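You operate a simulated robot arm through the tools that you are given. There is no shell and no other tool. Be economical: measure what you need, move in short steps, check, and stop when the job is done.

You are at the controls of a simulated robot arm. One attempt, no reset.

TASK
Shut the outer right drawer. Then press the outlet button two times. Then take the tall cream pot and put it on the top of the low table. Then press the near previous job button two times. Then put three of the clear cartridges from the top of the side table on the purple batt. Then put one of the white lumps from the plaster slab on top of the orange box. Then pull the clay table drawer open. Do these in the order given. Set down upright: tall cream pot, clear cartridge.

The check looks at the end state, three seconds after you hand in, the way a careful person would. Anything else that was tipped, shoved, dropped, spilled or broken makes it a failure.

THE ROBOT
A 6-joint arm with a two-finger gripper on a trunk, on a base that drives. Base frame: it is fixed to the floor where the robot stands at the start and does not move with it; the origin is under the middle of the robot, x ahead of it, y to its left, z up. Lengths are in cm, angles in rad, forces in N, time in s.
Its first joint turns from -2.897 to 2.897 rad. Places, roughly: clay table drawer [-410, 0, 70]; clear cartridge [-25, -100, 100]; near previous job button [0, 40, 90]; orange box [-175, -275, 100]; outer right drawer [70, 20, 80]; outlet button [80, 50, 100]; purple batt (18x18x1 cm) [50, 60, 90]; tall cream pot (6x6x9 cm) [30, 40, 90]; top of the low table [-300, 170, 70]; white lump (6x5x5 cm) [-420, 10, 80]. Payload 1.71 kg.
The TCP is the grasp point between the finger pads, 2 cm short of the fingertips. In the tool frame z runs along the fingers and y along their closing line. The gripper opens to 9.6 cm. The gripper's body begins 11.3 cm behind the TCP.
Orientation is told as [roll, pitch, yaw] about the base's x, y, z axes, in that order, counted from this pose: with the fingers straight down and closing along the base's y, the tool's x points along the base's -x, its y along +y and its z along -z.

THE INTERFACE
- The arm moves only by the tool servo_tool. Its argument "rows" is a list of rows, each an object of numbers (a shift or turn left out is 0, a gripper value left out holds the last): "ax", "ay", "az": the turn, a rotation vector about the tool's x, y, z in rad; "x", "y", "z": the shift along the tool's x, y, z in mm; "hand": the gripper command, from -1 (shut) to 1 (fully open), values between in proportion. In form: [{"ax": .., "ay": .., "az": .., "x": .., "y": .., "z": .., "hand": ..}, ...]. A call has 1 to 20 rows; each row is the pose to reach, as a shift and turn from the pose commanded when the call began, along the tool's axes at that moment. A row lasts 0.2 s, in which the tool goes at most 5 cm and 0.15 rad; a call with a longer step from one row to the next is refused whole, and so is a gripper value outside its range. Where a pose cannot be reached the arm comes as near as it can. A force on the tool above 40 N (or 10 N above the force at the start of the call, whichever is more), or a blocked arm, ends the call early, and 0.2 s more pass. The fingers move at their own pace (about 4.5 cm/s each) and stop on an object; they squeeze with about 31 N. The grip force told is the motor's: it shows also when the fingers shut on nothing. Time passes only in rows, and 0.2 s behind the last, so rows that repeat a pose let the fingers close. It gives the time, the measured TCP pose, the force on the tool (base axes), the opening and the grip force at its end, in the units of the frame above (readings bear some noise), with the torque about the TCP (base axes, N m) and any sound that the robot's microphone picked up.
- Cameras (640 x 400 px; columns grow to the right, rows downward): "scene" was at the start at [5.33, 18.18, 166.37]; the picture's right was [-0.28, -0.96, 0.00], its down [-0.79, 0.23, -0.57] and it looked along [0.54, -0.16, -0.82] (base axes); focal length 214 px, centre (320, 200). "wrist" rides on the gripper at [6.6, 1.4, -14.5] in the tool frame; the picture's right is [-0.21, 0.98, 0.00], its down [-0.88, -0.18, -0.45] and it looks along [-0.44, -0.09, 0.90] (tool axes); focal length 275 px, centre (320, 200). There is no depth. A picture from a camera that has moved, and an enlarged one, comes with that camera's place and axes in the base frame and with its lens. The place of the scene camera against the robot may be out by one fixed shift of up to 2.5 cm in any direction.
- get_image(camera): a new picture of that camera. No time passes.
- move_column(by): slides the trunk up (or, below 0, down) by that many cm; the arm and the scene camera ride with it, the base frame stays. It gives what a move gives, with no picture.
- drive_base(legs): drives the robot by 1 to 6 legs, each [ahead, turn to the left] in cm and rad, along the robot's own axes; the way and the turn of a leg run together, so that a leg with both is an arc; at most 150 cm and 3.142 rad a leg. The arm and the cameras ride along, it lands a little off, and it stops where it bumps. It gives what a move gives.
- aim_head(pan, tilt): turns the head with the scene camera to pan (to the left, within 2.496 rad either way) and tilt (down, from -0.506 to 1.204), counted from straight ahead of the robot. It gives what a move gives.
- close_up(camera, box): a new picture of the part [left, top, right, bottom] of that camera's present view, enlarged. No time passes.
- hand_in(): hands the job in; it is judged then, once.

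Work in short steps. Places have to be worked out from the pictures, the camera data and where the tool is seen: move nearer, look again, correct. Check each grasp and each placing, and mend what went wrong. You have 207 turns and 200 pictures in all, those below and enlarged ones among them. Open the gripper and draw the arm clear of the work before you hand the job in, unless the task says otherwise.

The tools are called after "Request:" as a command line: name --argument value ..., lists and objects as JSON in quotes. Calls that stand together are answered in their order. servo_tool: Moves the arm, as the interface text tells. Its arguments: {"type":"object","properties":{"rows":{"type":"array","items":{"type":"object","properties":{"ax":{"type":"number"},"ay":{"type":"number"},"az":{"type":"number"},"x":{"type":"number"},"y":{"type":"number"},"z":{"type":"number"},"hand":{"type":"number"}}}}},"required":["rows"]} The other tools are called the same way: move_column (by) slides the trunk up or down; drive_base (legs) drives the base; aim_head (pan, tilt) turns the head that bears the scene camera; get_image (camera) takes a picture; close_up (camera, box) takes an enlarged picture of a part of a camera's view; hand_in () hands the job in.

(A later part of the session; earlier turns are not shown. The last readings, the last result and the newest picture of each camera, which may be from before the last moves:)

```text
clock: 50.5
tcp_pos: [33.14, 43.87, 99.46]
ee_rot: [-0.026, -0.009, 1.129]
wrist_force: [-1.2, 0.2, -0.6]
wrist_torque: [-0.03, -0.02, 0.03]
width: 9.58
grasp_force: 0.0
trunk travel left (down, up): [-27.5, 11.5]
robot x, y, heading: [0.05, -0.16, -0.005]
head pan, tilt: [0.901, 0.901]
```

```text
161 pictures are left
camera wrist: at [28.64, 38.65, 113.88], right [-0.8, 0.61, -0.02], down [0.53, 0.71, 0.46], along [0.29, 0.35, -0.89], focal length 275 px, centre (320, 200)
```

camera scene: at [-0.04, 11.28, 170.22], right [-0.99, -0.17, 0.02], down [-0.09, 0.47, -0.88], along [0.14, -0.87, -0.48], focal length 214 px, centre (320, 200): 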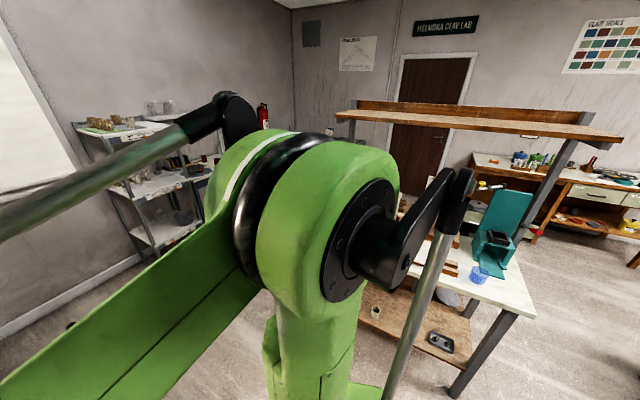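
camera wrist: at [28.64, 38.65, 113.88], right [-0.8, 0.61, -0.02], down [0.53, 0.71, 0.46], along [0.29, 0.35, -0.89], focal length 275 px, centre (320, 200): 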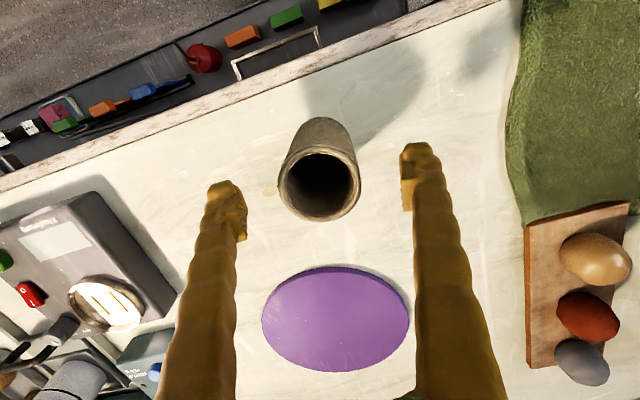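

The pot stands fine. I go lower (TCP z≈91.5), close fully, then lift slowly by 2 cm as a test.

Request:
servo_tool --rows '[{"z": 25}, {"z": 50}, {"z": 70}, {"z": 79}, {"z": 79, "hand": 0.3}, {"z": 79, "hand": -0.2}, {"z": 79, "hand": -1}, {"z": 79}, {"z": 79}, {"z": 79}, {"z": 79}, {"z": 79}]'

Request:
get_image --camera "wrist"

Request:
servo_tool --rows '[{"z": -2}, {"z": -5}, {"z": -8}, {"z": -12}, {"z": -16}, {"z": -20}, {"z": -20}]'

Request:
get_image --camera "wrist"

```text
clock: 52.1
tcp_pos: [31.68, 43.78, 92.08]
ee_rot: [-0.038, -0.018, 1.129]
wrist_force: [0.2, -1.0, -0.4]
wrist_torque: [0.09, 0.0, -0.02]
width: 6.06
grasp_force: 0.9
trunk travel left (down, up): [-27.5, 11.5]
robot x, y, heading: [-0.06, 0.01, -0.003]
head pan, tilt: [0.901, 0.901]
stopped in row 7: the force on the tool passed its limit at 43 N (the readings are from after the stop); the commanded pose is now the measured one
```

```text
160 pictures are left
camera wrist: at [27.03, 38.54, 106.44], right [-0.8, 0.6, -0.03], down [0.52, 0.71, 0.47], along [0.31, 0.35, -0.88], focal length 275 px, centre (320, 200)
```

wrist: 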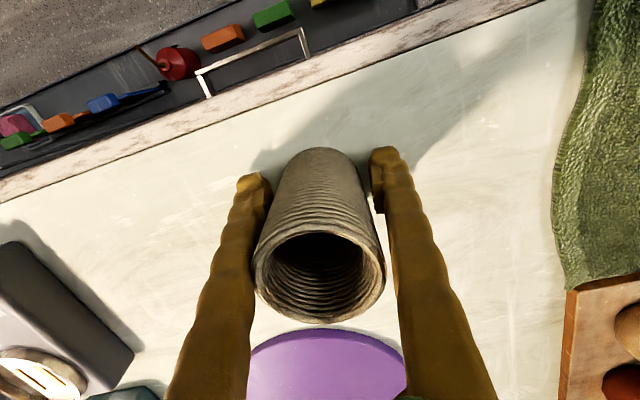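

```text
clock: 53.7
tcp_pos: [31.97, 43.88, 93.99]
ee_rot: [-0.036, -0.016, 1.127]
wrist_force: [0.3, -0.1, -1.0]
wrist_torque: [0.02, 0.01, -0.04]
width: 5.15
grasp_force: 31.3
trunk travel left (down, up): [-27.5, 11.5]
robot x, y, heading: [0.09, 0.04, 0.001]
head pan, tilt: [0.901, 0.901]
```

```text
159 pictures are left
camera wrist: at [27.24, 38.6, 108.35], right [-0.8, 0.61, -0.03], down [0.52, 0.71, 0.46], along [0.3, 0.35, -0.88], focal length 275 px, centre (320, 200)
```

wrist: 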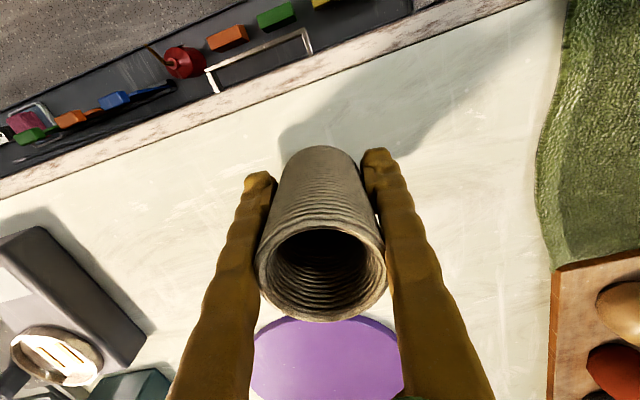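

By rim size, the pot rim is at (32.5, 45.1, 99) – it's 1.2 cm off centre along the tool's -x, so the pads only catch its edge. I set it back, open, recentre and regrasp.

Request:
servo_tool --rows '[{"z": 6}, {"z": 12}, {"z": 17}, {"z": 19}, {"z": 19, "hand": 0}, {"z": 19, "hand": 0.5}, {"z": 19, "hand": 1}, {"z": 19}, {"z": 10}, {"z": 10}]'

Request:
get_image --camera "wrist"

```text
clock: 55.9
tcp_pos: [31.93, 43.99, 93.07]
ee_rot: [-0.037, -0.015, 1.127]
wrist_force: [-0.2, -0.3, 0.8]
wrist_torque: [0.04, -0.01, 0.0]
width: 9.61
grasp_force: 0.0
trunk travel left (down, up): [-27.5, 11.5]
robot x, y, heading: [0.1, 0.2, 0.001]
head pan, tilt: [0.901, 0.901]
```

```text
158 pictures are left
camera wrist: at [27.32, 38.62, 107.39], right [-0.8, 0.61, -0.03], down [0.52, 0.71, 0.46], along [0.3, 0.35, -0.88], focal length 275 px, centre (320, 200)
```

wrist: 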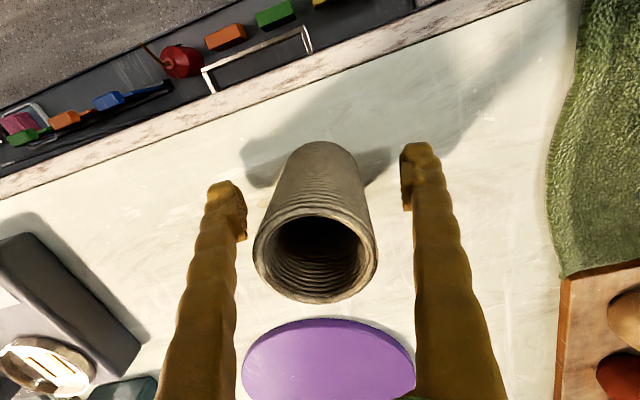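

Pot axis is ~0.7 cm beyond the TCP. I shift by that and close.

Request:
servo_tool --rows '[{"x": -4, "y": -1}, {"x": -8, "y": -2}, {"x": -8, "y": -2, "hand": 0.5}, {"x": -8, "y": -2, "hand": 0.25}, {"x": -8, "y": -2, "hand": 0.15}, {"x": -8, "y": -2, "hand": 0}, {"x": -8, "y": -2, "hand": -1}, {"x": -8, "y": -2}, {"x": -8, "y": -2}, {"x": -8, "y": -2}]'

Request:
get_image --camera "wrist"

```text
clock: 58.1
tcp_pos: [32.51, 44.46, 93.07]
ee_rot: [-0.036, -0.015, 1.126]
wrist_force: [-1.0, 1.2, 1.2]
wrist_torque: [0.03, 0.06, -0.02]
width: 5.12
grasp_force: 30.6
trunk travel left (down, up): [-27.5, 11.5]
robot x, y, heading: [-0.04, 0.38, -0.004]
head pan, tilt: [0.901, 0.901]
```

```text
157 pictures are left
camera wrist: at [27.84, 39.26, 107.38], right [-0.8, 0.61, -0.03], down [0.52, 0.71, 0.46], along [0.3, 0.35, -0.88], focal length 275 px, centre (320, 200)
```

wrist: 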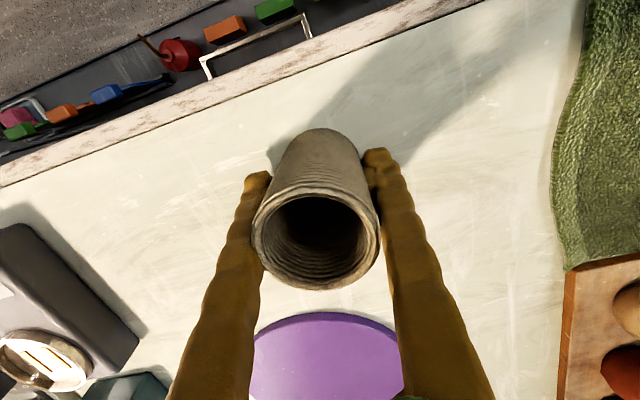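

Closed at 5.1 cm. Slow lift test of 3 cm.

Request:
servo_tool --rows '[{"z": -2}, {"z": -5}, {"z": -9}, {"z": -14}, {"z": -19}, {"z": -24}, {"z": -30}, {"z": -30}]'

Request:
get_image --camera "wrist"

```text
clock: 59.9
tcp_pos: [32.27, 44.49, 95.97]
ee_rot: [-0.037, -0.017, 1.126]
wrist_force: [0.4, 0.0, -0.8]
wrist_torque: [0.02, 0.02, 0.02]
width: 5.14
grasp_force: 30.7
trunk travel left (down, up): [-27.5, 11.5]
robot x, y, heading: [0.03, -0.31, -0.001]
head pan, tilt: [0.901, 0.901]
```

```text
156 pictures are left
camera wrist: at [27.67, 39.27, 110.39], right [-0.8, 0.61, -0.03], down [0.52, 0.71, 0.46], along [0.3, 0.35, -0.88], focal length 275 px, centre (320, 200)
```

wrist: 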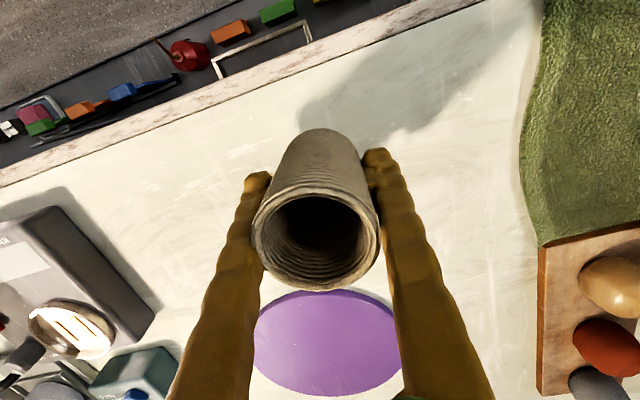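

No slip this time (view unchanged, 5.14 cm). I raise it gently to carrying height and look toward the low table.

Request:
servo_tool --rows '[{"z": -10}, {"z": -25}, {"z": -45}, {"z": -65}, {"z": -85}, {"z": -105}, {"z": -125}, {"z": -145}, {"z": -165}, {"z": -185}, {"z": -205}, {"z": -220}, {"z": -230}, {"z": -230}]'

Request:
aim_head --pan 2.45 --tilt 0.4

Request:
close_up --camera "scene" --box '[100, 100, 340, 340]'

Request:
get_image --camera "wrist"

Request:
aim_head --pan -2.49 --tilt 0.35

Request:
close_up --camera "scene" --box '[320, 80, 640, 280]'

```text
clock: 62.9
tcp_pos: [31.4, 44.55, 119.05]
ee_rot: [-0.037, -0.016, 1.126]
wrist_force: [-0.2, 0.5, -2.0]
wrist_torque: [0.01, -0.01, 0.0]
width: 5.11
grasp_force: 30.6
trunk travel left (down, up): [-27.5, 11.5]
robot x, y, heading: [0.04, -0.06, -0.001]
head pan, tilt: [0.901, 0.901]
```

```text
clock: 64.5
tcp_pos: [31.4, 44.47, 119.03]
ee_rot: [-0.038, -0.016, 1.128]
wrist_force: [0.8, -0.2, -1.6]
wrist_torque: [-0.01, 0.0, -0.03]
width: 5.14
grasp_force: 30.9
trunk travel left (down, up): [-27.5, 11.5]
robot x, y, heading: [-0.22, 0.0, 0.0]
head pan, tilt: [2.45, 0.4]
```

```text
1.67 times, centred on (220, 220) of scene
camera zoom: at [-8.71, 26.16, 171.26], right [0.64, 0.77, -0.01], down [0.29, -0.25, -0.93], along [-0.72, 0.59, -0.38], focal length 358 px, centre (487, 167)
```

zoom: 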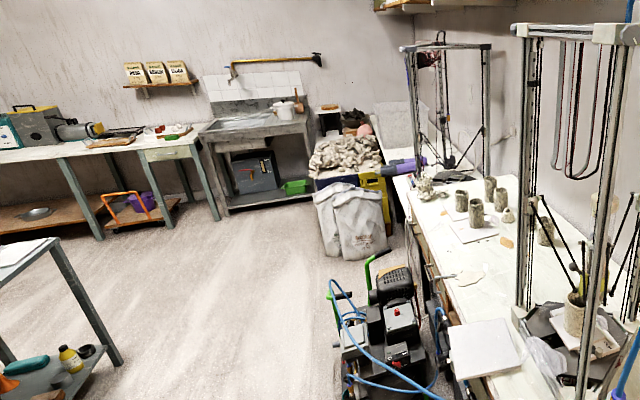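

```text
154 pictures are left
camera wrist: at [26.83, 39.3, 133.42], right [-0.8, 0.61, -0.03], down [0.52, 0.71, 0.46], along [0.3, 0.35, -0.88], focal length 275 px, centre (320, 200)
```

wrist: 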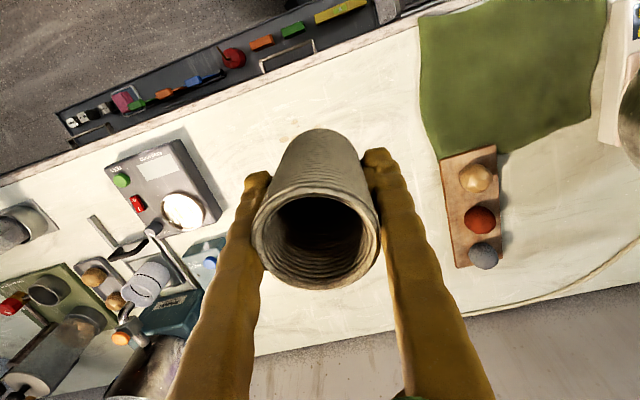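

```text
clock: 68.4
tcp_pos: [31.44, 44.4, 118.94]
ee_rot: [-0.036, -0.015, 1.126]
wrist_force: [-0.5, 0.1, -0.8]
wrist_torque: [0.08, 0.0, -0.02]
width: 5.13
grasp_force: 30.4
trunk travel left (down, up): [-27.5, 11.5]
robot x, y, heading: [-0.02, 0.14, 0.004]
head pan, tilt: [-2.491, 0.351]
```

```text
2.00 times, centred on (480, 180) of scene
camera zoom: at [-8.97, 14.6, 171.73], right [-0.61, 0.8, 0.01], down [0.26, 0.21, -0.94], along [-0.75, -0.57, -0.33], focal length 429 px, centre (0, 240)
```

zoom: 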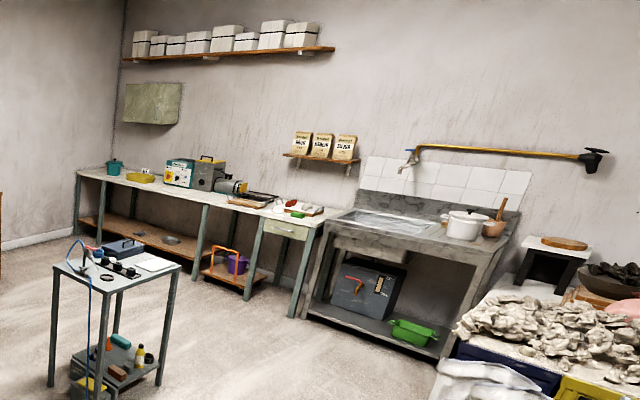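

The pot is held firmly. I swing the arm slowly to straight ahead of the robot for carrying.

Request:
servo_tool --rows '[{"x": 10, "y": -10, "az": 0.03}, {"x": 25, "y": -26, "az": 0.08}, {"x": 45, "y": -46, "az": 0.15}, {"x": 65, "y": -67, "az": 0.22}, {"x": 85, "y": -88, "az": 0.29}, {"x": 105, "y": -108, "az": 0.36}, {"x": 125, "y": -129, "az": 0.43}, {"x": 145, "y": -149, "az": 0.5}, {"x": 165, "y": -170, "az": 0.57}, {"x": 185, "y": -191, "az": 0.64}, {"x": 205, "y": -211, "az": 0.71}, {"x": 225, "y": -232, "az": 0.78}, {"x": 245, "y": -252, "az": 0.85}, {"x": 265, "y": -273, "az": 0.92}, {"x": 285, "y": -294, "az": 0.99}, {"x": 305, "y": -314, "az": 1.06}, {"x": 320, "y": -330, "az": 1.1}, {"x": 331, "y": -341, "az": 1.126}]'

Request:
aim_head --pan 2.49 --tilt 0.7

Request:
get_image --camera "scene"

Request:
aim_head --pan -2.49 --tilt 0.7

Request:
get_image --camera "scene"

```text
clock: 72.2
tcp_pos: [47.88, 0.03, 119.71]
ee_rot: [-0.002, -0.039, 0.001]
wrist_force: [-0.4, -0.2, -1.0]
wrist_torque: [-0.03, 0.03, 0.0]
width: 5.14
grasp_force: 30.7
trunk travel left (down, up): [-27.5, 11.5]
robot x, y, heading: [0.12, -0.25, -0.0]
head pan, tilt: [-2.491, 0.351]
```

```text
clock: 76.1
tcp_pos: [47.9, 0.13, 119.59]
ee_rot: [-0.001, -0.041, 0.002]
wrist_force: [0.3, -0.8, -1.3]
wrist_torque: [0.03, -0.04, 0.0]
width: 5.16
grasp_force: 31.0
trunk travel left (down, up): [-27.5, 11.5]
robot x, y, heading: [0.09, 0.07, 0.001]
head pan, tilt: [2.491, 0.7]
```

```text
152 pictures are left
camera scene: at [-8.37, 25.38, 168.58], right [0.61, 0.8, -0.01], down [0.5, -0.39, -0.77], along [-0.62, 0.46, -0.63], focal length 214 px, centre (320, 200)
```

scene: 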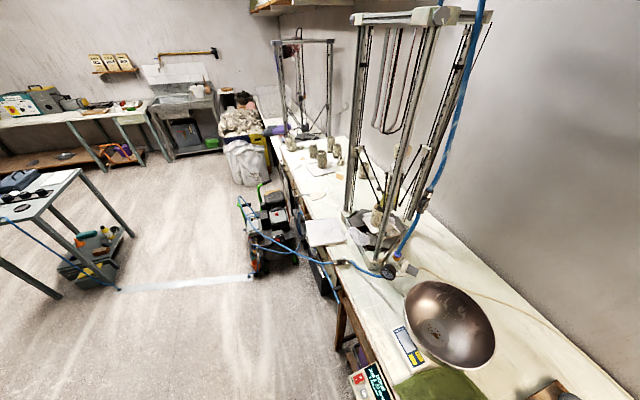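

```text
clock: 80.0
tcp_pos: [48.02, 0.02, 119.65]
ee_rot: [-0.001, -0.04, 0.003]
wrist_force: [0.6, 0.8, -1.4]
wrist_torque: [0.03, 0.02, 0.05]
width: 5.14
grasp_force: 30.9
trunk travel left (down, up): [-27.5, 11.5]
robot x, y, heading: [-0.07, 0.01, -0.004]
head pan, tilt: [-2.491, 0.7]
```

```text
151 pictures are left
camera scene: at [-8.37, 15.08, 168.58], right [-0.61, 0.8, 0.01], down [0.5, 0.39, -0.77], along [-0.62, -0.46, -0.63], focal length 214 px, centre (320, 200)
```

scene: 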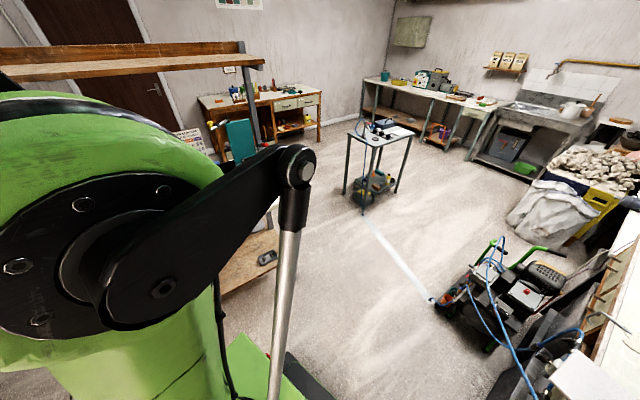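

The aisle toward -x passes between the compressor cart (≥ y 37) and the small table (≤ y -50). I turn slightly and back up 110 cm with the arm trailing.

Request:
drive_base --legs '[[0, 0.08], [-60, 0], [-50, 0]]'

Request:
aim_head --pan 2.49 --tilt 0.6

Request:
get_image --camera "scene"

Request:
get_image --camera "wrist"

Request:
aim_head --pan -2.49 --tilt 0.6

Request:
get_image --camera "scene"

```text
clock: 88.6
tcp_pos: [-62.93, -4.86, 119.69]
ee_rot: [-0.003, -0.041, 0.082]
wrist_force: [0.7, -0.1, -1.4]
wrist_torque: [-0.01, 0.02, -0.03]
width: 5.12
grasp_force: 30.4
trunk travel left (down, up): [-27.5, 11.5]
robot x, y, heading: [-111.0, -8.51, 0.083]
head pan, tilt: [-2.491, 0.7]
```

```text
clock: 92.5
tcp_pos: [-63.99, -4.87, 120.16]
ee_rot: [-0.002, -0.048, 0.084]
wrist_force: [0.0, -0.3, -1.5]
wrist_torque: [0.01, -0.03, -0.03]
width: 5.14
grasp_force: 31.8
trunk travel left (down, up): [-27.5, 11.5]
robot x, y, heading: [-110.73, -8.3, 0.079]
head pan, tilt: [2.491, 0.6]
```

```text
150 pictures are left
camera scene: at [-123.5, 16.06, 169.33], right [0.54, 0.84, 0.0], down [0.47, -0.31, -0.83], along [-0.7, 0.45, -0.56], focal length 214 px, centre (320, 200)
```

scene: 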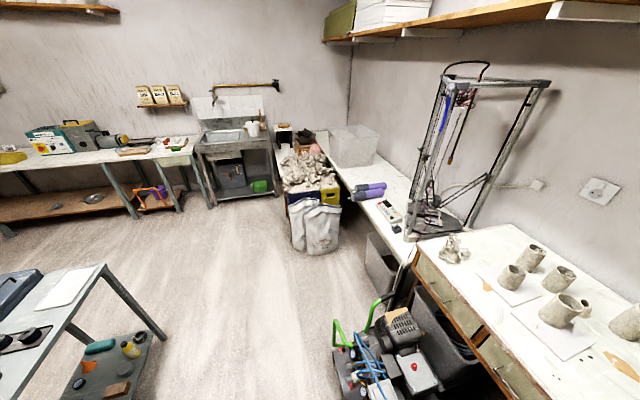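

```text
149 pictures are left
camera wrist: at [-71.41, -3.98, 134.29], right [0.12, 0.99, 0.01], down [0.87, -0.11, 0.49], along [0.49, -0.05, -0.87], focal length 275 px, centre (320, 200)
```

wrist: 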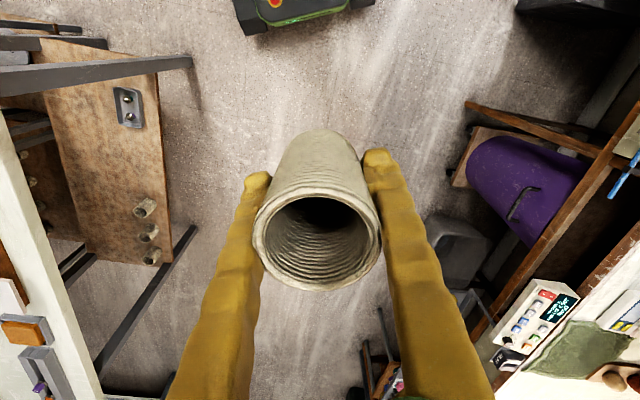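

```text
clock: 96.5
tcp_pos: [-63.84, -4.93, 120.09]
ee_rot: [-0.001, -0.05, 0.082]
wrist_force: [0.0, -0.2, -1.9]
wrist_torque: [0.03, -0.07, -0.02]
width: 5.16
grasp_force: 31.5
trunk travel left (down, up): [-27.5, 11.5]
robot x, y, heading: [-110.77, -9.21, 0.081]
head pan, tilt: [-2.491, 0.6]
```

```text
148 pictures are left
camera scene: at [-122.12, 5.43, 169.36], right [-0.67, 0.74, 0.0], down [0.42, 0.38, -0.83], along [-0.62, -0.55, -0.56], focal length 214 px, centre (320, 200)
```

scene: 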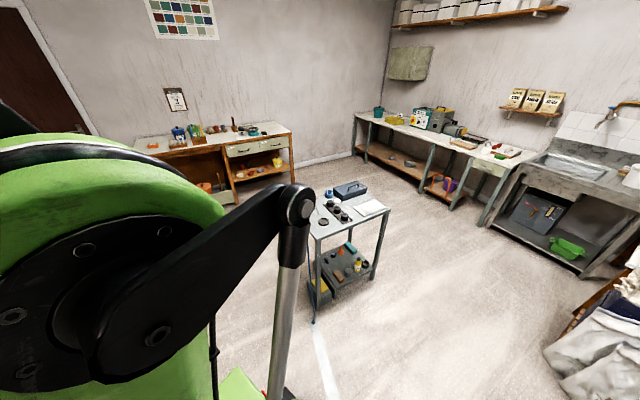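

The low table is the white surface beyond the bench, holding a clear bin, purple rolls and a tower. I zoom in on it.

Request:
aim_head --pan 2.3 --tilt 0.6

Request:
close_up --camera "scene" --box '[160, 90, 420, 290]'

```text
clock: 100.3
tcp_pos: [-64.24, -4.94, 120.19]
ee_rot: [-0.001, -0.049, 0.082]
wrist_force: [-0.4, -0.3, -1.1]
wrist_torque: [-0.01, -0.1, -0.02]
width: 5.12
grasp_force: 30.7
trunk travel left (down, up): [-27.5, 11.5]
robot x, y, heading: [-110.54, -8.5, 0.079]
head pan, tilt: [2.3, 0.6]
```

```text
2.00 times, centred on (290, 190) of scene
camera zoom: at [-120.55, 17.54, 169.42], right [0.69, 0.72, -0.01], down [0.4, -0.39, -0.83], along [-0.61, 0.57, -0.56], focal length 429 px, centre (380, 220)
```

zoom: 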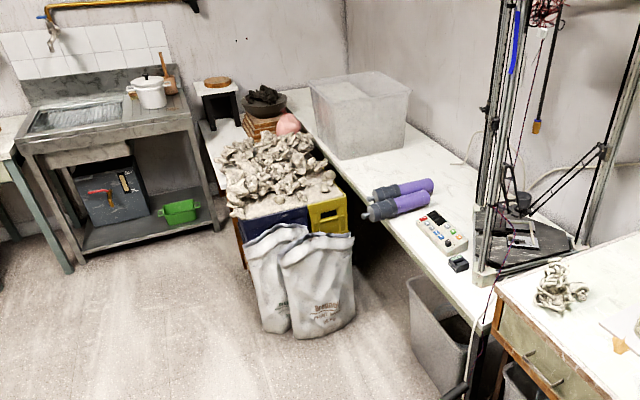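

Free spot on the low table lies between the clear bin and the purple rolls, near (-255, 144, 70). I turn left ~2.83 rad and drive past the cart, in stages.

Request:
drive_base --legs '[[0, 1.4], [0, 1.429], [50, 0], [45, 0]]'

Request:
aim_head --pan -0.7 --tilt 0.7

Request:
get_image --camera "scene"

Request:
get_image --camera "wrist"

```text
clock: 118.0
tcp_pos: [-248.96, 22.59, 120.23]
ee_rot: [-0.001, -0.053, 2.923]
wrist_force: [-0.1, -0.4, -1.6]
wrist_torque: [0.01, 0.0, 0.01]
width: 5.16
grasp_force: 30.8
trunk travel left (down, up): [-27.5, 11.5]
robot x, y, heading: [-203.72, 12.47, 2.916]
head pan, tilt: [2.3, 0.6]
```

```text
clock: 120.6
tcp_pos: [-246.39, 22.04, 121.16]
ee_rot: [-0.003, -0.076, 2.923]
wrist_force: [0.0, -0.3, -0.9]
wrist_torque: [0.04, 0.06, 0.03]
width: 5.11
grasp_force: 31.0
trunk travel left (down, up): [-27.5, 11.5]
robot x, y, heading: [-203.78, 12.64, 2.917]
head pan, tilt: [-0.7, 0.7]
```

```text
146 pictures are left
camera scene: at [-212.98, -2.27, 168.41], right [0.8, 0.6, 0.0], down [0.39, -0.51, -0.76], along [-0.46, 0.61, -0.65], focal length 214 px, centre (320, 200)
```

scene: 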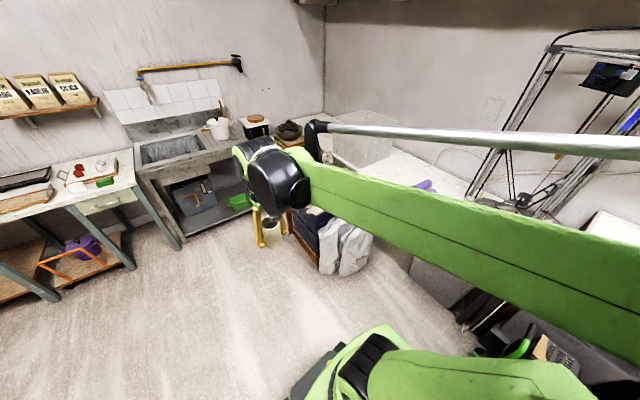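

```text
145 pictures are left
camera wrist: at [-239.33, 19.05, 135.14], right [-0.41, -0.91, 0.01], down [-0.78, 0.36, 0.51], along [-0.47, 0.2, -0.86], focal length 275 px, centre (320, 200)
```

wrist: 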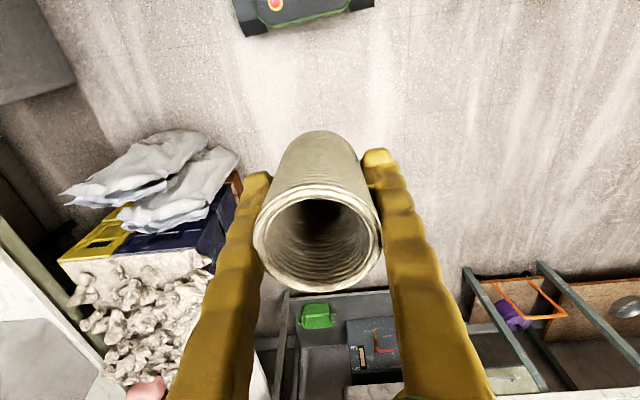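

The robot is at (-204, 12.6). I turn right ~1.1 rad and approach the gap between the cart and the bags.

Request:
drive_base --legs '[[0, -1.11], [35, 0]]'

Request:
aim_head --pan 0.6 --tilt 0.8

Request:
get_image --camera "scene"

Request:
get_image --camera "wrist"

```text
clock: 127.7
tcp_pos: [-222.28, 89.24, 121.13]
ee_rot: [-0.003, -0.076, 1.809]
wrist_force: [-0.1, -1.0, -1.7]
wrist_torque: [0.09, 0.01, -0.03]
width: 5.1
grasp_force: 30.8
trunk travel left (down, up): [-27.5, 11.5]
robot x, y, heading: [-211.67, 46.96, 1.803]
head pan, tilt: [-0.7, 0.7]
```

```text
clock: 129.2
tcp_pos: [-222.2, 88.41, 121.35]
ee_rot: [-0.001, -0.081, 1.81]
wrist_force: [-0.1, 0.1, -1.2]
wrist_torque: [0.04, 0.05, -0.02]
width: 5.11
grasp_force: 30.5
trunk travel left (down, up): [-27.5, 11.5]
robot x, y, heading: [-211.72, 46.58, 1.806]
head pan, tilt: [0.6, 0.799]
```

```text
144 pictures are left
camera scene: at [-239.13, 45.93, 167.55], right [0.67, 0.74, -0.01], down [0.53, -0.49, -0.69], along [-0.51, 0.46, -0.72], focal length 214 px, centre (320, 200)
```

scene: 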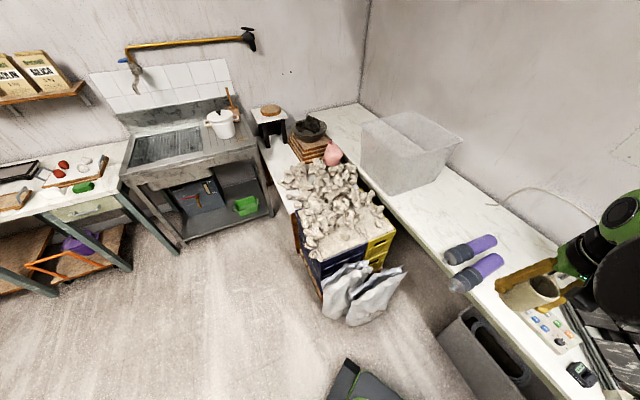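

```text
143 pictures are left
camera wrist: at [-221.67, 80.67, 135.27], right [-1.0, -0.03, 0.01], down [-0.02, 0.86, 0.51], along [-0.03, 0.51, -0.86], focal length 275 px, centre (320, 200)
```

wrist: 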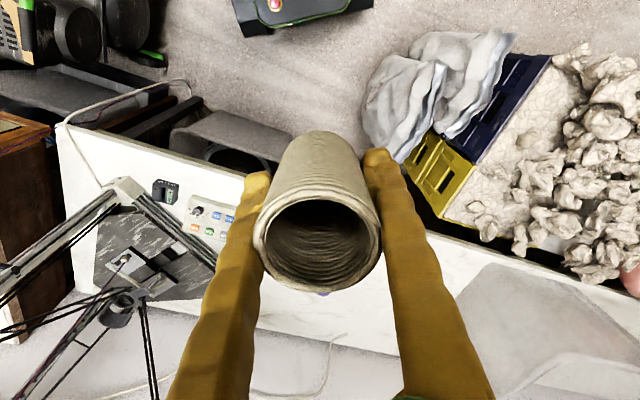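

Robot at (-212, 47). To clear the bags I turn right 0.3 rad and go ahead 26 cm.

Request:
drive_base --legs '[[0, -0.3], [26, 0]]'

Request:
get_image --camera "scene"

Request:
get_image --camera "wrist"

```text
clock: 132.9
tcp_pos: [-208.06, 113.69, 122.02]
ee_rot: [-0.004, -0.096, 1.516]
wrist_force: [0.5, 1.7, -3.1]
wrist_torque: [-0.11, 0.03, -0.01]
width: 5.13
grasp_force: 30.8
trunk travel left (down, up): [-27.5, 11.5]
robot x, y, heading: [-210.12, 72.49, 1.507]
head pan, tilt: [0.6, 0.799]
```

```text
142 pictures are left
camera scene: at [-236.66, 74.82, 167.66], right [0.86, 0.51, 0.01], down [0.37, -0.61, -0.71], along [-0.36, 0.61, -0.71], focal length 214 px, centre (320, 200)
```

scene: 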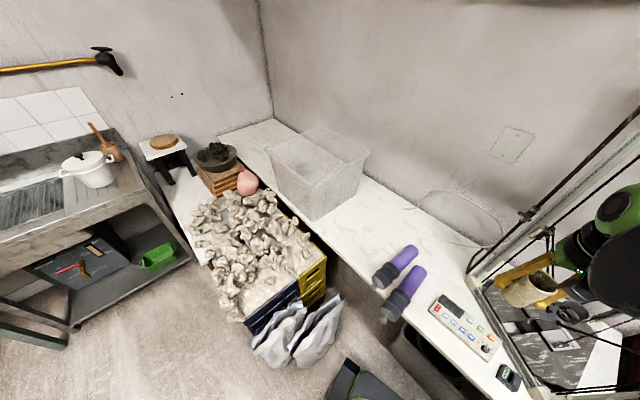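

```text
141 pictures are left
camera wrist: at [-209.88, 105.9, 135.87], right [-0.97, 0.26, 0.02], down [0.23, 0.82, 0.53], along [0.12, 0.51, -0.85], focal length 275 px, centre (320, 200)
```

wrist: 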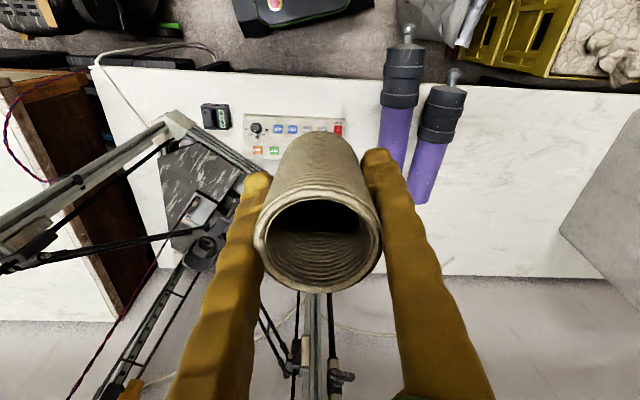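

The tower post is nearby on the right, so I move left first, then outward, leveling the tool, toward the free spot.

Request:
servo_tool --rows '[{"y": 10, "ay": 0.01}, {"y": 25, "ay": 0.02}, {"y": 50, "ay": 0.03}, {"y": 75, "ay": 0.04}, {"y": 100, "ay": 0.05}, {"y": 130, "ay": 0.06}, {"y": 160, "ay": 0.07, "x": -15}, {"y": 190, "ay": 0.08, "x": -30}, {"y": 220, "ay": 0.08, "x": -50}, {"y": 250, "ay": 0.08, "x": -70}, {"y": 280, "ay": 0.08, "x": -90}, {"y": 310, "ay": 0.08, "x": -110}, {"y": 340, "ay": 0.08, "x": -130}, {"y": 370, "ay": 0.08, "x": -150}, {"y": 400, "ay": 0.08, "x": -170}, {"y": 420, "ay": 0.08, "x": -190}, {"y": 430, "ay": 0.08, "x": -210}, {"y": 440, "ay": 0.08, "x": -230}, {"y": 440, "ay": 0.08, "x": -240}]'

Request:
get_image --camera "scene"

Request:
get_image --camera "wrist"

```text
clock: 136.9
tcp_pos: [-250.44, 141.99, 123.15]
ee_rot: [-0.004, 0.001, 1.514]
wrist_force: [0.4, 0.3, -1.7]
wrist_torque: [-0.06, -0.03, 0.01]
width: 5.13
grasp_force: 30.5
trunk travel left (down, up): [-27.5, 11.5]
robot x, y, heading: [-210.26, 72.83, 1.509]
head pan, tilt: [0.6, 0.799]
```

```text
140 pictures are left
camera scene: at [-236.4, 79.97, 167.53], right [0.86, 0.51, -0.01], down [0.37, -0.63, -0.69], along [-0.36, 0.59, -0.73], focal length 214 px, centre (320, 200)
```

scene: 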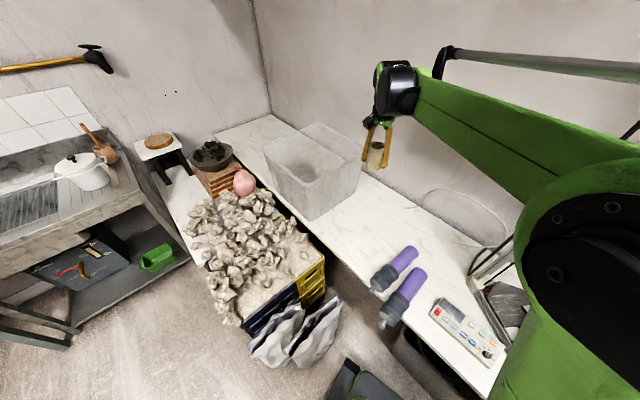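

```text
139 pictures are left
camera wrist: at [-252.31, 135.61, 137.65], right [-0.97, 0.26, 0.0], down [0.23, 0.87, 0.45], along [0.12, 0.43, -0.9], focal length 275 px, centre (320, 200)
```

wrist: 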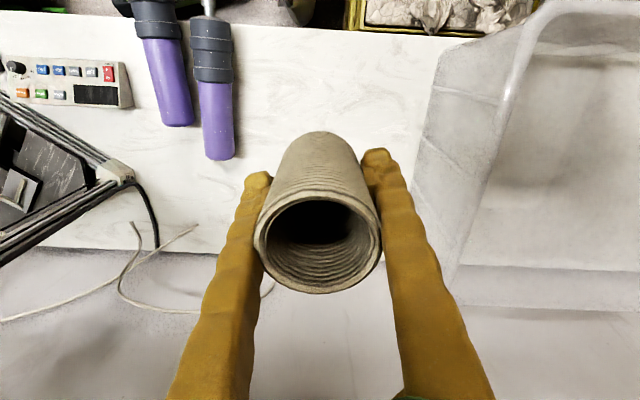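

The spot below is clear: roll ~10 cm to one side, bin ~15 cm to the other, ~12 cm from the front edge. I descend to z≈82.

Request:
servo_tool --rows '[{"z": 15}, {"z": 40}, {"z": 70}, {"z": 100}, {"z": 130}, {"z": 160}, {"z": 190}, {"z": 220}, {"z": 250}, {"z": 280}, {"z": 310}, {"z": 340}, {"z": 365}, {"z": 385}, {"z": 400}, {"z": 410}, {"z": 410}]'

Request:
get_image --camera "scene"

Request:
get_image --camera "wrist"

```text
clock: 140.5
tcp_pos: [-250.51, 141.92, 82.23]
ee_rot: [0.0, 0.0, 1.514]
wrist_force: [-0.4, -0.1, -1.7]
wrist_torque: [0.04, 0.02, 0.01]
width: 5.12
grasp_force: 31.2
trunk travel left (down, up): [-27.5, 11.5]
robot x, y, heading: [-209.67, 72.82, 1.509]
head pan, tilt: [0.6, 0.799]
```

```text
138 pictures are left
camera scene: at [-236.38, 79.87, 167.54], right [0.86, 0.51, -0.01], down [0.37, -0.63, -0.69], along [-0.36, 0.59, -0.73], focal length 214 px, centre (320, 200)
```

scene: 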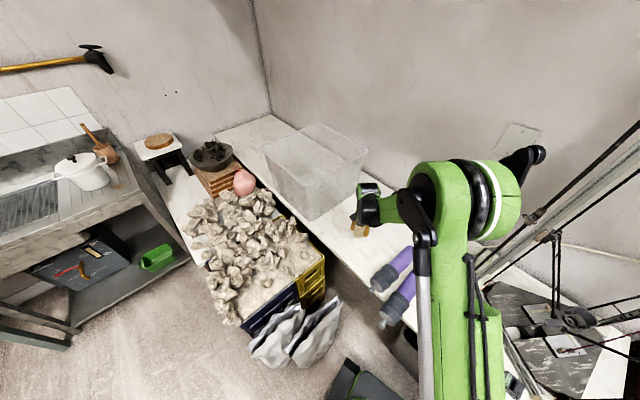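

```text
137 pictures are left
camera wrist: at [-252.22, 135.51, 96.71], right [-0.97, 0.26, 0.0], down [0.23, 0.86, 0.45], along [0.12, 0.43, -0.9], focal length 275 px, centre (320, 200)
```

wrist: 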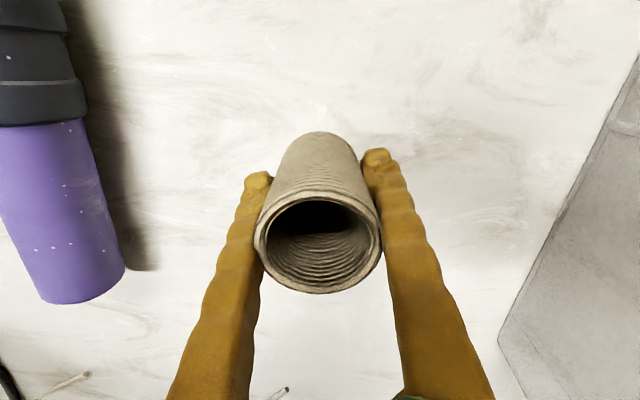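

Clear around. I lower in small steps until contact.

Request:
servo_tool --rows '[{"z": 8}, {"z": 16}, {"z": 24}, {"z": 30}, {"z": 36}, {"z": 42}, {"z": 47}]'

Request:
get_image --camera "wrist"

```text
clock: 142.1
tcp_pos: [-250.34, 141.78, 77.42]
ee_rot: [-0.002, -0.001, 1.514]
wrist_force: [-0.3, 0.4, -1.5]
wrist_torque: [0.01, -0.01, -0.02]
width: 5.11
grasp_force: 31.3
trunk travel left (down, up): [-27.5, 11.5]
robot x, y, heading: [-210.03, 72.64, 1.508]
head pan, tilt: [0.6, 0.799]
```

```text
136 pictures are left
camera wrist: at [-252.19, 135.5, 92.0], right [-0.97, 0.26, 0.0], down [0.23, 0.86, 0.45], along [0.12, 0.43, -0.9], focal length 275 px, centre (320, 200)
```

wrist: 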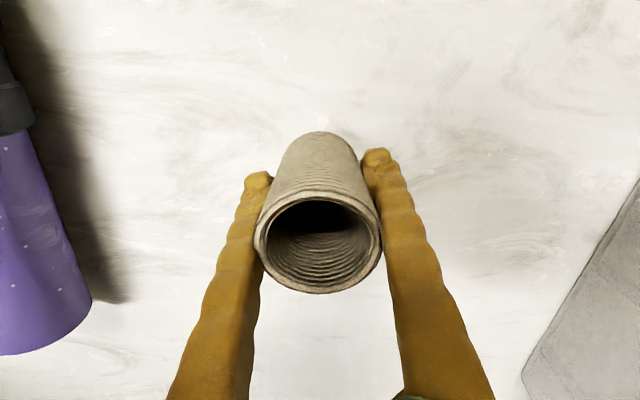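

No contact yet; I continue downward.

Request:
servo_tool --rows '[{"z": 5}, {"z": 10}, {"z": 14}, {"z": 18}]'

Request:
servo_tool --rows '[{"z": 3}, {"z": 6}, {"z": 9}]'

```text
clock: 143.1
tcp_pos: [-250.41, 141.76, 75.77]
ee_rot: [-0.003, 0.0, 1.517]
wrist_force: [-0.1, 0.6, -1.1]
wrist_torque: [-0.01, -0.02, 0.02]
width: 5.11
grasp_force: 31.1
trunk travel left (down, up): [-27.5, 11.5]
robot x, y, heading: [-210.14, 73.0, 1.507]
head pan, tilt: [0.6, 0.799]
```

```text
clock: 143.9
tcp_pos: [-250.28, 141.82, 75.03]
ee_rot: [-0.001, -0.002, 1.517]
wrist_force: [-5.0, 5.2, 24.7]
wrist_torque: [0.59, 0.0, 0.11]
width: 5.15
grasp_force: 30.9
trunk travel left (down, up): [-27.5, 11.5]
robot x, y, heading: [-210.15, 72.81, 1.51]
head pan, tilt: [0.6, 0.799]
```

Contact at z≈75.2. I ease up 3 mm and open the gripper.

Request:
servo_tool --rows '[{"z": -3}, {"z": -3}, {"z": -3, "hand": -0.2}, {"z": -3, "hand": 0.3}, {"z": -3, "hand": 1}, {"z": -3}, {"z": -3}]'

Request:
get_image --camera "wrist"

```text
clock: 145.5
tcp_pos: [-250.37, 141.86, 75.09]
ee_rot: [-0.001, 0.0, 1.515]
wrist_force: [1.4, 0.0, -0.2]
wrist_torque: [0.02, 0.0, 0.0]
width: 9.61
grasp_force: 0.1
trunk travel left (down, up): [-27.5, 11.5]
robot x, y, heading: [-210.16, 72.53, 1.511]
head pan, tilt: [0.6, 0.799]
```

```text
135 pictures are left
camera wrist: at [-252.12, 135.44, 89.63], right [-0.97, 0.26, 0.0], down [0.23, 0.86, 0.45], along [0.12, 0.43, -0.9], focal length 275 px, centre (320, 200)
```

wrist: 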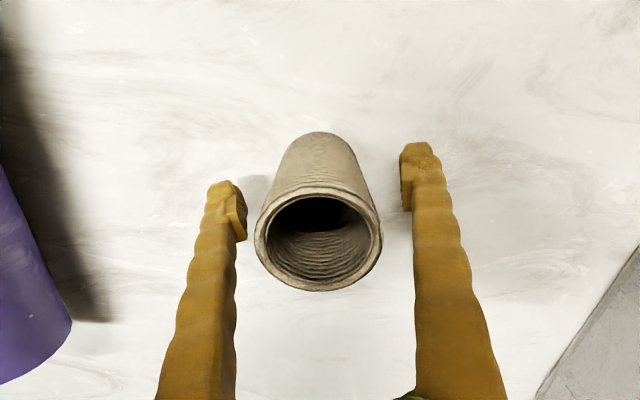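

The pot stands upright and free. I rise straight up, then retract.

Request:
servo_tool --rows '[{"z": -15}, {"z": -40}, {"z": -70}, {"z": -105}, {"z": -145}, {"z": -185}, {"z": -225}, {"z": -265}, {"z": -305}, {"z": -345}, {"z": -385}, {"z": -425}, {"z": -465}]'

Request:
get_image --camera "wrist"

Request:
servo_tool --rows '[{"x": 40, "hand": -1}, {"x": 80}, {"x": 120}, {"x": 160}, {"x": 200}, {"x": 230, "y": -20}, {"x": 240, "y": -60}, {"x": 240, "y": -100}, {"x": 240, "y": -140}, {"x": 240, "y": -180}, {"x": 230, "y": -220}, {"x": 210, "y": -260}, {"x": 200, "y": -300}, {"x": 200, "y": -340}, {"x": 200, "y": -380}]'

Request:
get_image --camera "scene"

```text
clock: 148.3
tcp_pos: [-250.54, 141.76, 121.62]
ee_rot: [-0.002, -0.001, 1.515]
wrist_force: [0.0, 0.8, 0.0]
wrist_torque: [0.0, 0.02, -0.04]
width: 9.58
grasp_force: 0.1
trunk travel left (down, up): [-27.5, 11.5]
robot x, y, heading: [-209.84, 72.9, 1.511]
head pan, tilt: [0.6, 0.799]
```

```text
134 pictures are left
camera wrist: at [-252.24, 135.45, 136.16], right [-0.97, 0.26, 0.0], down [0.23, 0.86, 0.45], along [0.12, 0.43, -0.9], focal length 275 px, centre (320, 200)
```

wrist: 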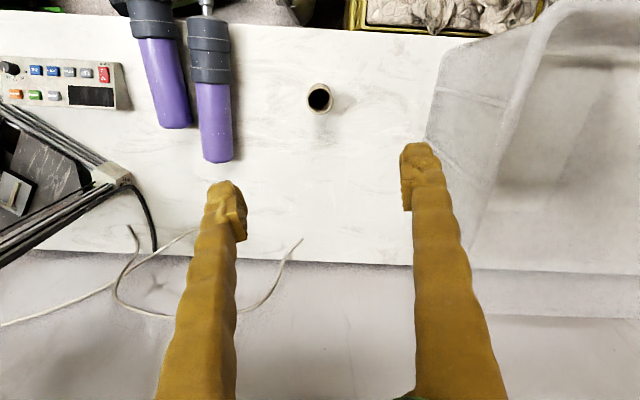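

```text
clock: 151.5
tcp_pos: [-213.64, 119.67, 121.67]
ee_rot: [-0.003, -0.004, 1.515]
wrist_force: [-0.1, -0.2, 0.1]
wrist_torque: [0.01, 0.01, -0.03]
width: 0.0
grasp_force: 28.5
trunk travel left (down, up): [-27.5, 11.5]
robot x, y, heading: [-210.0, 73.25, 1.51]
head pan, tilt: [0.6, 0.799]
```

```text
133 pictures are left
camera scene: at [-236.36, 79.78, 167.55], right [0.86, 0.51, -0.01], down [0.37, -0.63, -0.69], along [-0.36, 0.59, -0.73], focal length 214 px, centre (320, 200)
```

scene: 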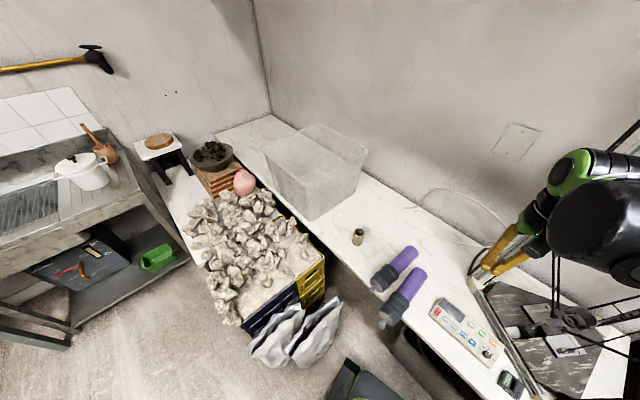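

The pot stands well. I now back out along the way I came, ending with the heading toward -x.

Request:
drive_base --legs '[[-26, 0], [0, 0.3], [-35, 0], [0, 1.1]]'

Request:
drive_base --legs '[[-50, 0], [-45, 0]]'

Request:
aim_head --pan 2.45 --tilt 0.7

Request:
get_image --camera "scene"

```text
clock: 161.9
tcp_pos: [-249.98, 17.43, 121.71]
ee_rot: [-0.002, 0.002, 2.911]
wrist_force: [0.2, 0.2, -0.3]
wrist_torque: [0.0, -0.01, 0.03]
width: 0.0
grasp_force: 29.5
trunk travel left (down, up): [-27.5, 11.5]
robot x, y, heading: [-203.37, 12.81, 2.9]
head pan, tilt: [0.6, 0.799]
```

```text
clock: 168.9
tcp_pos: [-155.96, -5.33, 122.25]
ee_rot: [-0.002, -0.015, 2.907]
wrist_force: [-0.9, 0.8, 0.3]
wrist_torque: [-0.01, -0.03, 0.0]
width: 0.01
grasp_force: 29.6
trunk travel left (down, up): [-27.5, 11.5]
robot x, y, heading: [-110.82, -9.94, 2.904]
head pan, tilt: [0.6, 0.799]
```

```text
clock: 170.7
tcp_pos: [-153.24, -5.84, 123.29]
ee_rot: [-0.003, -0.037, 2.905]
wrist_force: [0.8, 0.3, -0.9]
wrist_torque: [0.01, -0.06, 0.0]
width: 0.0
grasp_force: 29.4
trunk travel left (down, up): [-27.5, 11.5]
robot x, y, heading: [-110.24, -9.24, 2.902]
head pan, tilt: [2.45, 0.7]
```

```text
132 pictures are left
camera scene: at [-106.39, -38.9, 168.27], right [-0.8, -0.6, 0.01], down [-0.4, 0.52, -0.76], along [0.45, -0.61, -0.65], focal length 214 px, centre (320, 200)
```

scene: 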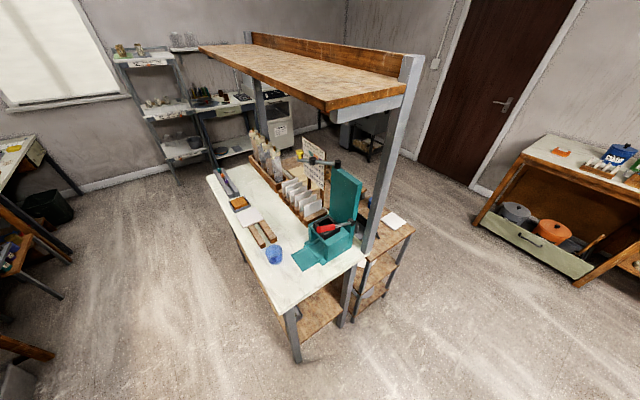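

The aisle is clear. I turn a little and back to near the start position.

Request:
drive_base --legs '[[0, 0.22], [-55, 0], [-50, 0]]'

Request:
aim_head --pan -1.7 --tilt 0.95

Request:
get_image --camera "scene"

```text
clock: 179.4
tcp_pos: [-48.14, -17.42, 123.23]
ee_rot: [-0.001, -0.039, 3.121]
wrist_force: [-0.4, 0.4, 1.1]
wrist_torque: [-0.03, -0.01, -0.01]
width: 0.02
grasp_force: 29.7
trunk travel left (down, up): [-27.5, 11.5]
robot x, y, heading: [-5.8, -12.11, 3.119]
head pan, tilt: [2.45, 0.7]
```

```text
clock: 182.8
tcp_pos: [-46.27, -17.41, 124.0]
ee_rot: [-0.004, -0.052, 3.124]
wrist_force: [-0.9, 0.2, -0.5]
wrist_torque: [-0.05, -0.06, -0.01]
width: 0.0
grasp_force: 29.4
trunk travel left (down, up): [-27.5, 11.5]
robot x, y, heading: [-6.14, -11.42, 3.114]
head pan, tilt: [-1.7, 0.949]
```

```text
131 pictures are left
camera scene: at [-1.95, -26.51, 166.42], right [0.99, -0.15, -0.01], down [-0.13, -0.8, -0.58], along [0.08, 0.58, -0.81], focal length 214 px, centre (320, 200)
```

scene: 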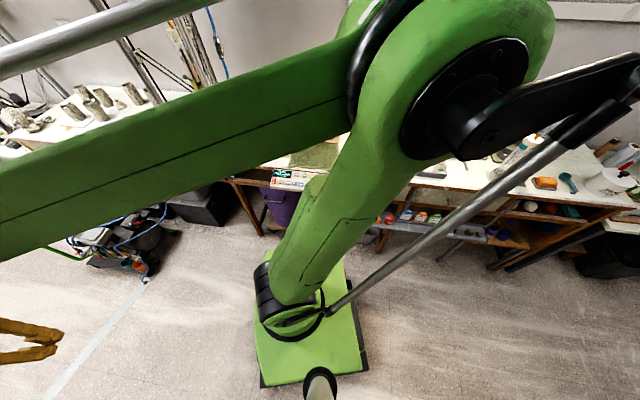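

The arm blocks the view with this heading. I turn right to face +x again as at the start.

Request:
drive_base --legs '[[0, -1.55], [0, -1.55]]'

Request:
aim_head --pan 0.9 --tilt 1.1

Request:
get_image --camera "scene"

```text
clock: 194.8
tcp_pos: [35.56, -4.29, 123.43]
ee_rot: [-0.002, -0.04, 0.025]
wrist_force: [-0.7, 0.3, 0.7]
wrist_torque: [0.03, -0.18, -0.06]
width: 0.01
grasp_force: 29.5
trunk travel left (down, up): [-27.5, 11.5]
robot x, y, heading: [-5.86, -11.24, 0.021]
head pan, tilt: [-1.7, 0.949]
```

```text
clock: 197.1
tcp_pos: [33.85, -4.39, 123.84]
ee_rot: [-0.002, -0.056, 0.024]
wrist_force: [1.7, -0.2, -0.2]
wrist_torque: [0.04, 0.21, 0.02]
width: 0.0
grasp_force: 29.2
trunk travel left (down, up): [-27.5, 11.5]
robot x, y, heading: [-5.82, -11.08, 0.02]
head pan, tilt: [0.901, 1.1]
```

```text
130 pictures are left
camera scene: at [-9.0, 13.92, 165.45], right [0.8, -0.61, 0.01], down [-0.53, -0.71, -0.46], along [0.29, 0.36, -0.89], focal length 214 px, centre (320, 200)
```

scene: 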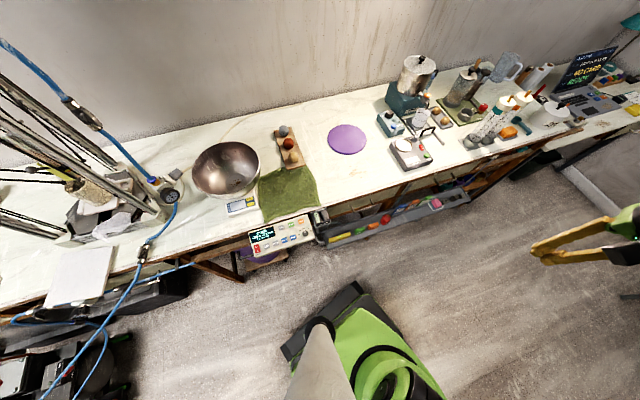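

Request:
close_up --camera "scene" --box '[230, 200, 340, 270]'

```text
5.71 times, centred on (285, 235) of scene
camera zoom: at [-9.0, 13.92, 165.45], right [0.8, -0.61, 0.01], down [-0.53, -0.71, -0.46], along [0.29, 0.36, -0.89], focal length 1226 px, centre (520, 0)
```

zoom: 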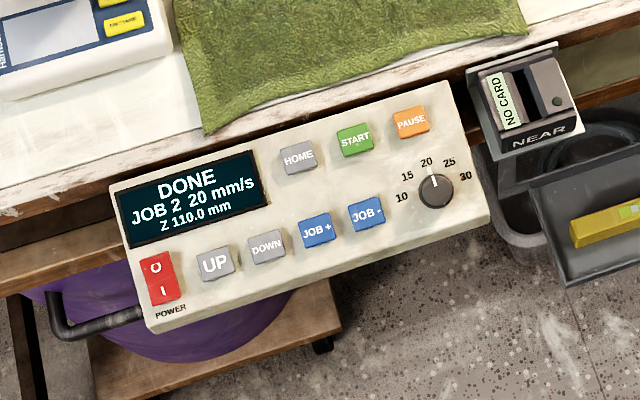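

"JOB -" on the near panel is the previous-job button, around (-1, 40, 85). I swing the arm round to look at it from the wrist camera.

Request:
servo_tool --rows '[{"x": -30, "y": 5, "az": -0.05}, {"x": -40, "y": 45, "az": -0.15}, {"x": -30, "y": 85, "az": -0.25}, {"x": -14, "y": 122, "az": -0.35}, {"x": 5, "y": 155, "az": -0.45}, {"x": 26, "y": 188, "az": -0.55}, {"x": 53, "y": 224, "az": -0.66}, {"x": 84, "y": 257, "az": -0.77}, {"x": 117, "y": 286, "az": -0.87}, {"x": 154, "y": 313, "az": -0.97}, {"x": 193, "y": 335, "az": -1.06}, {"x": 234, "y": 353, "az": -1.14}, {"x": 277, "y": 368, "az": -1.2}, {"x": 320, "y": 377, "az": -1.25, "ay": 0.05}, {"x": 320, "y": 377, "az": -1.25, "ay": 0.05}]'

Request:
get_image --camera "wrist"

```text
clock: 200.3
tcp_pos: [1.54, 32.49, 122.09]
ee_rot: [-0.021, 0.024, 1.275]
wrist_force: [-0.7, 0.1, 0.7]
wrist_torque: [-0.03, -0.02, 0.0]
width: 0.02
grasp_force: 29.4
trunk travel left (down, up): [-27.5, 11.5]
robot x, y, heading: [-5.98, -11.23, 0.014]
head pan, tilt: [0.901, 1.1]
```

```text
128 pictures are left
camera wrist: at [-1.87, 27.15, 136.65], right [-0.88, 0.48, -0.03], down [0.43, 0.8, 0.43], along [0.23, 0.36, -0.9], focal length 275 px, centre (320, 200)
```

wrist: 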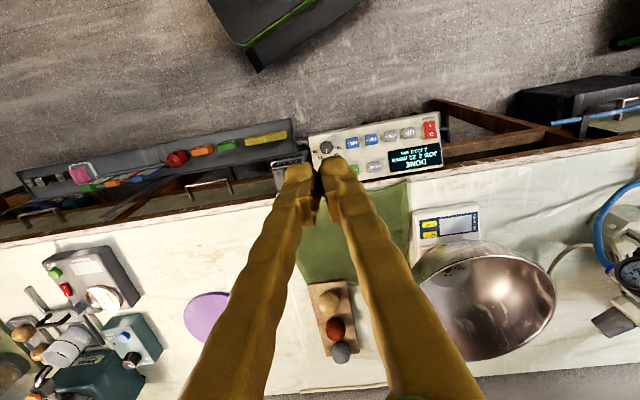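

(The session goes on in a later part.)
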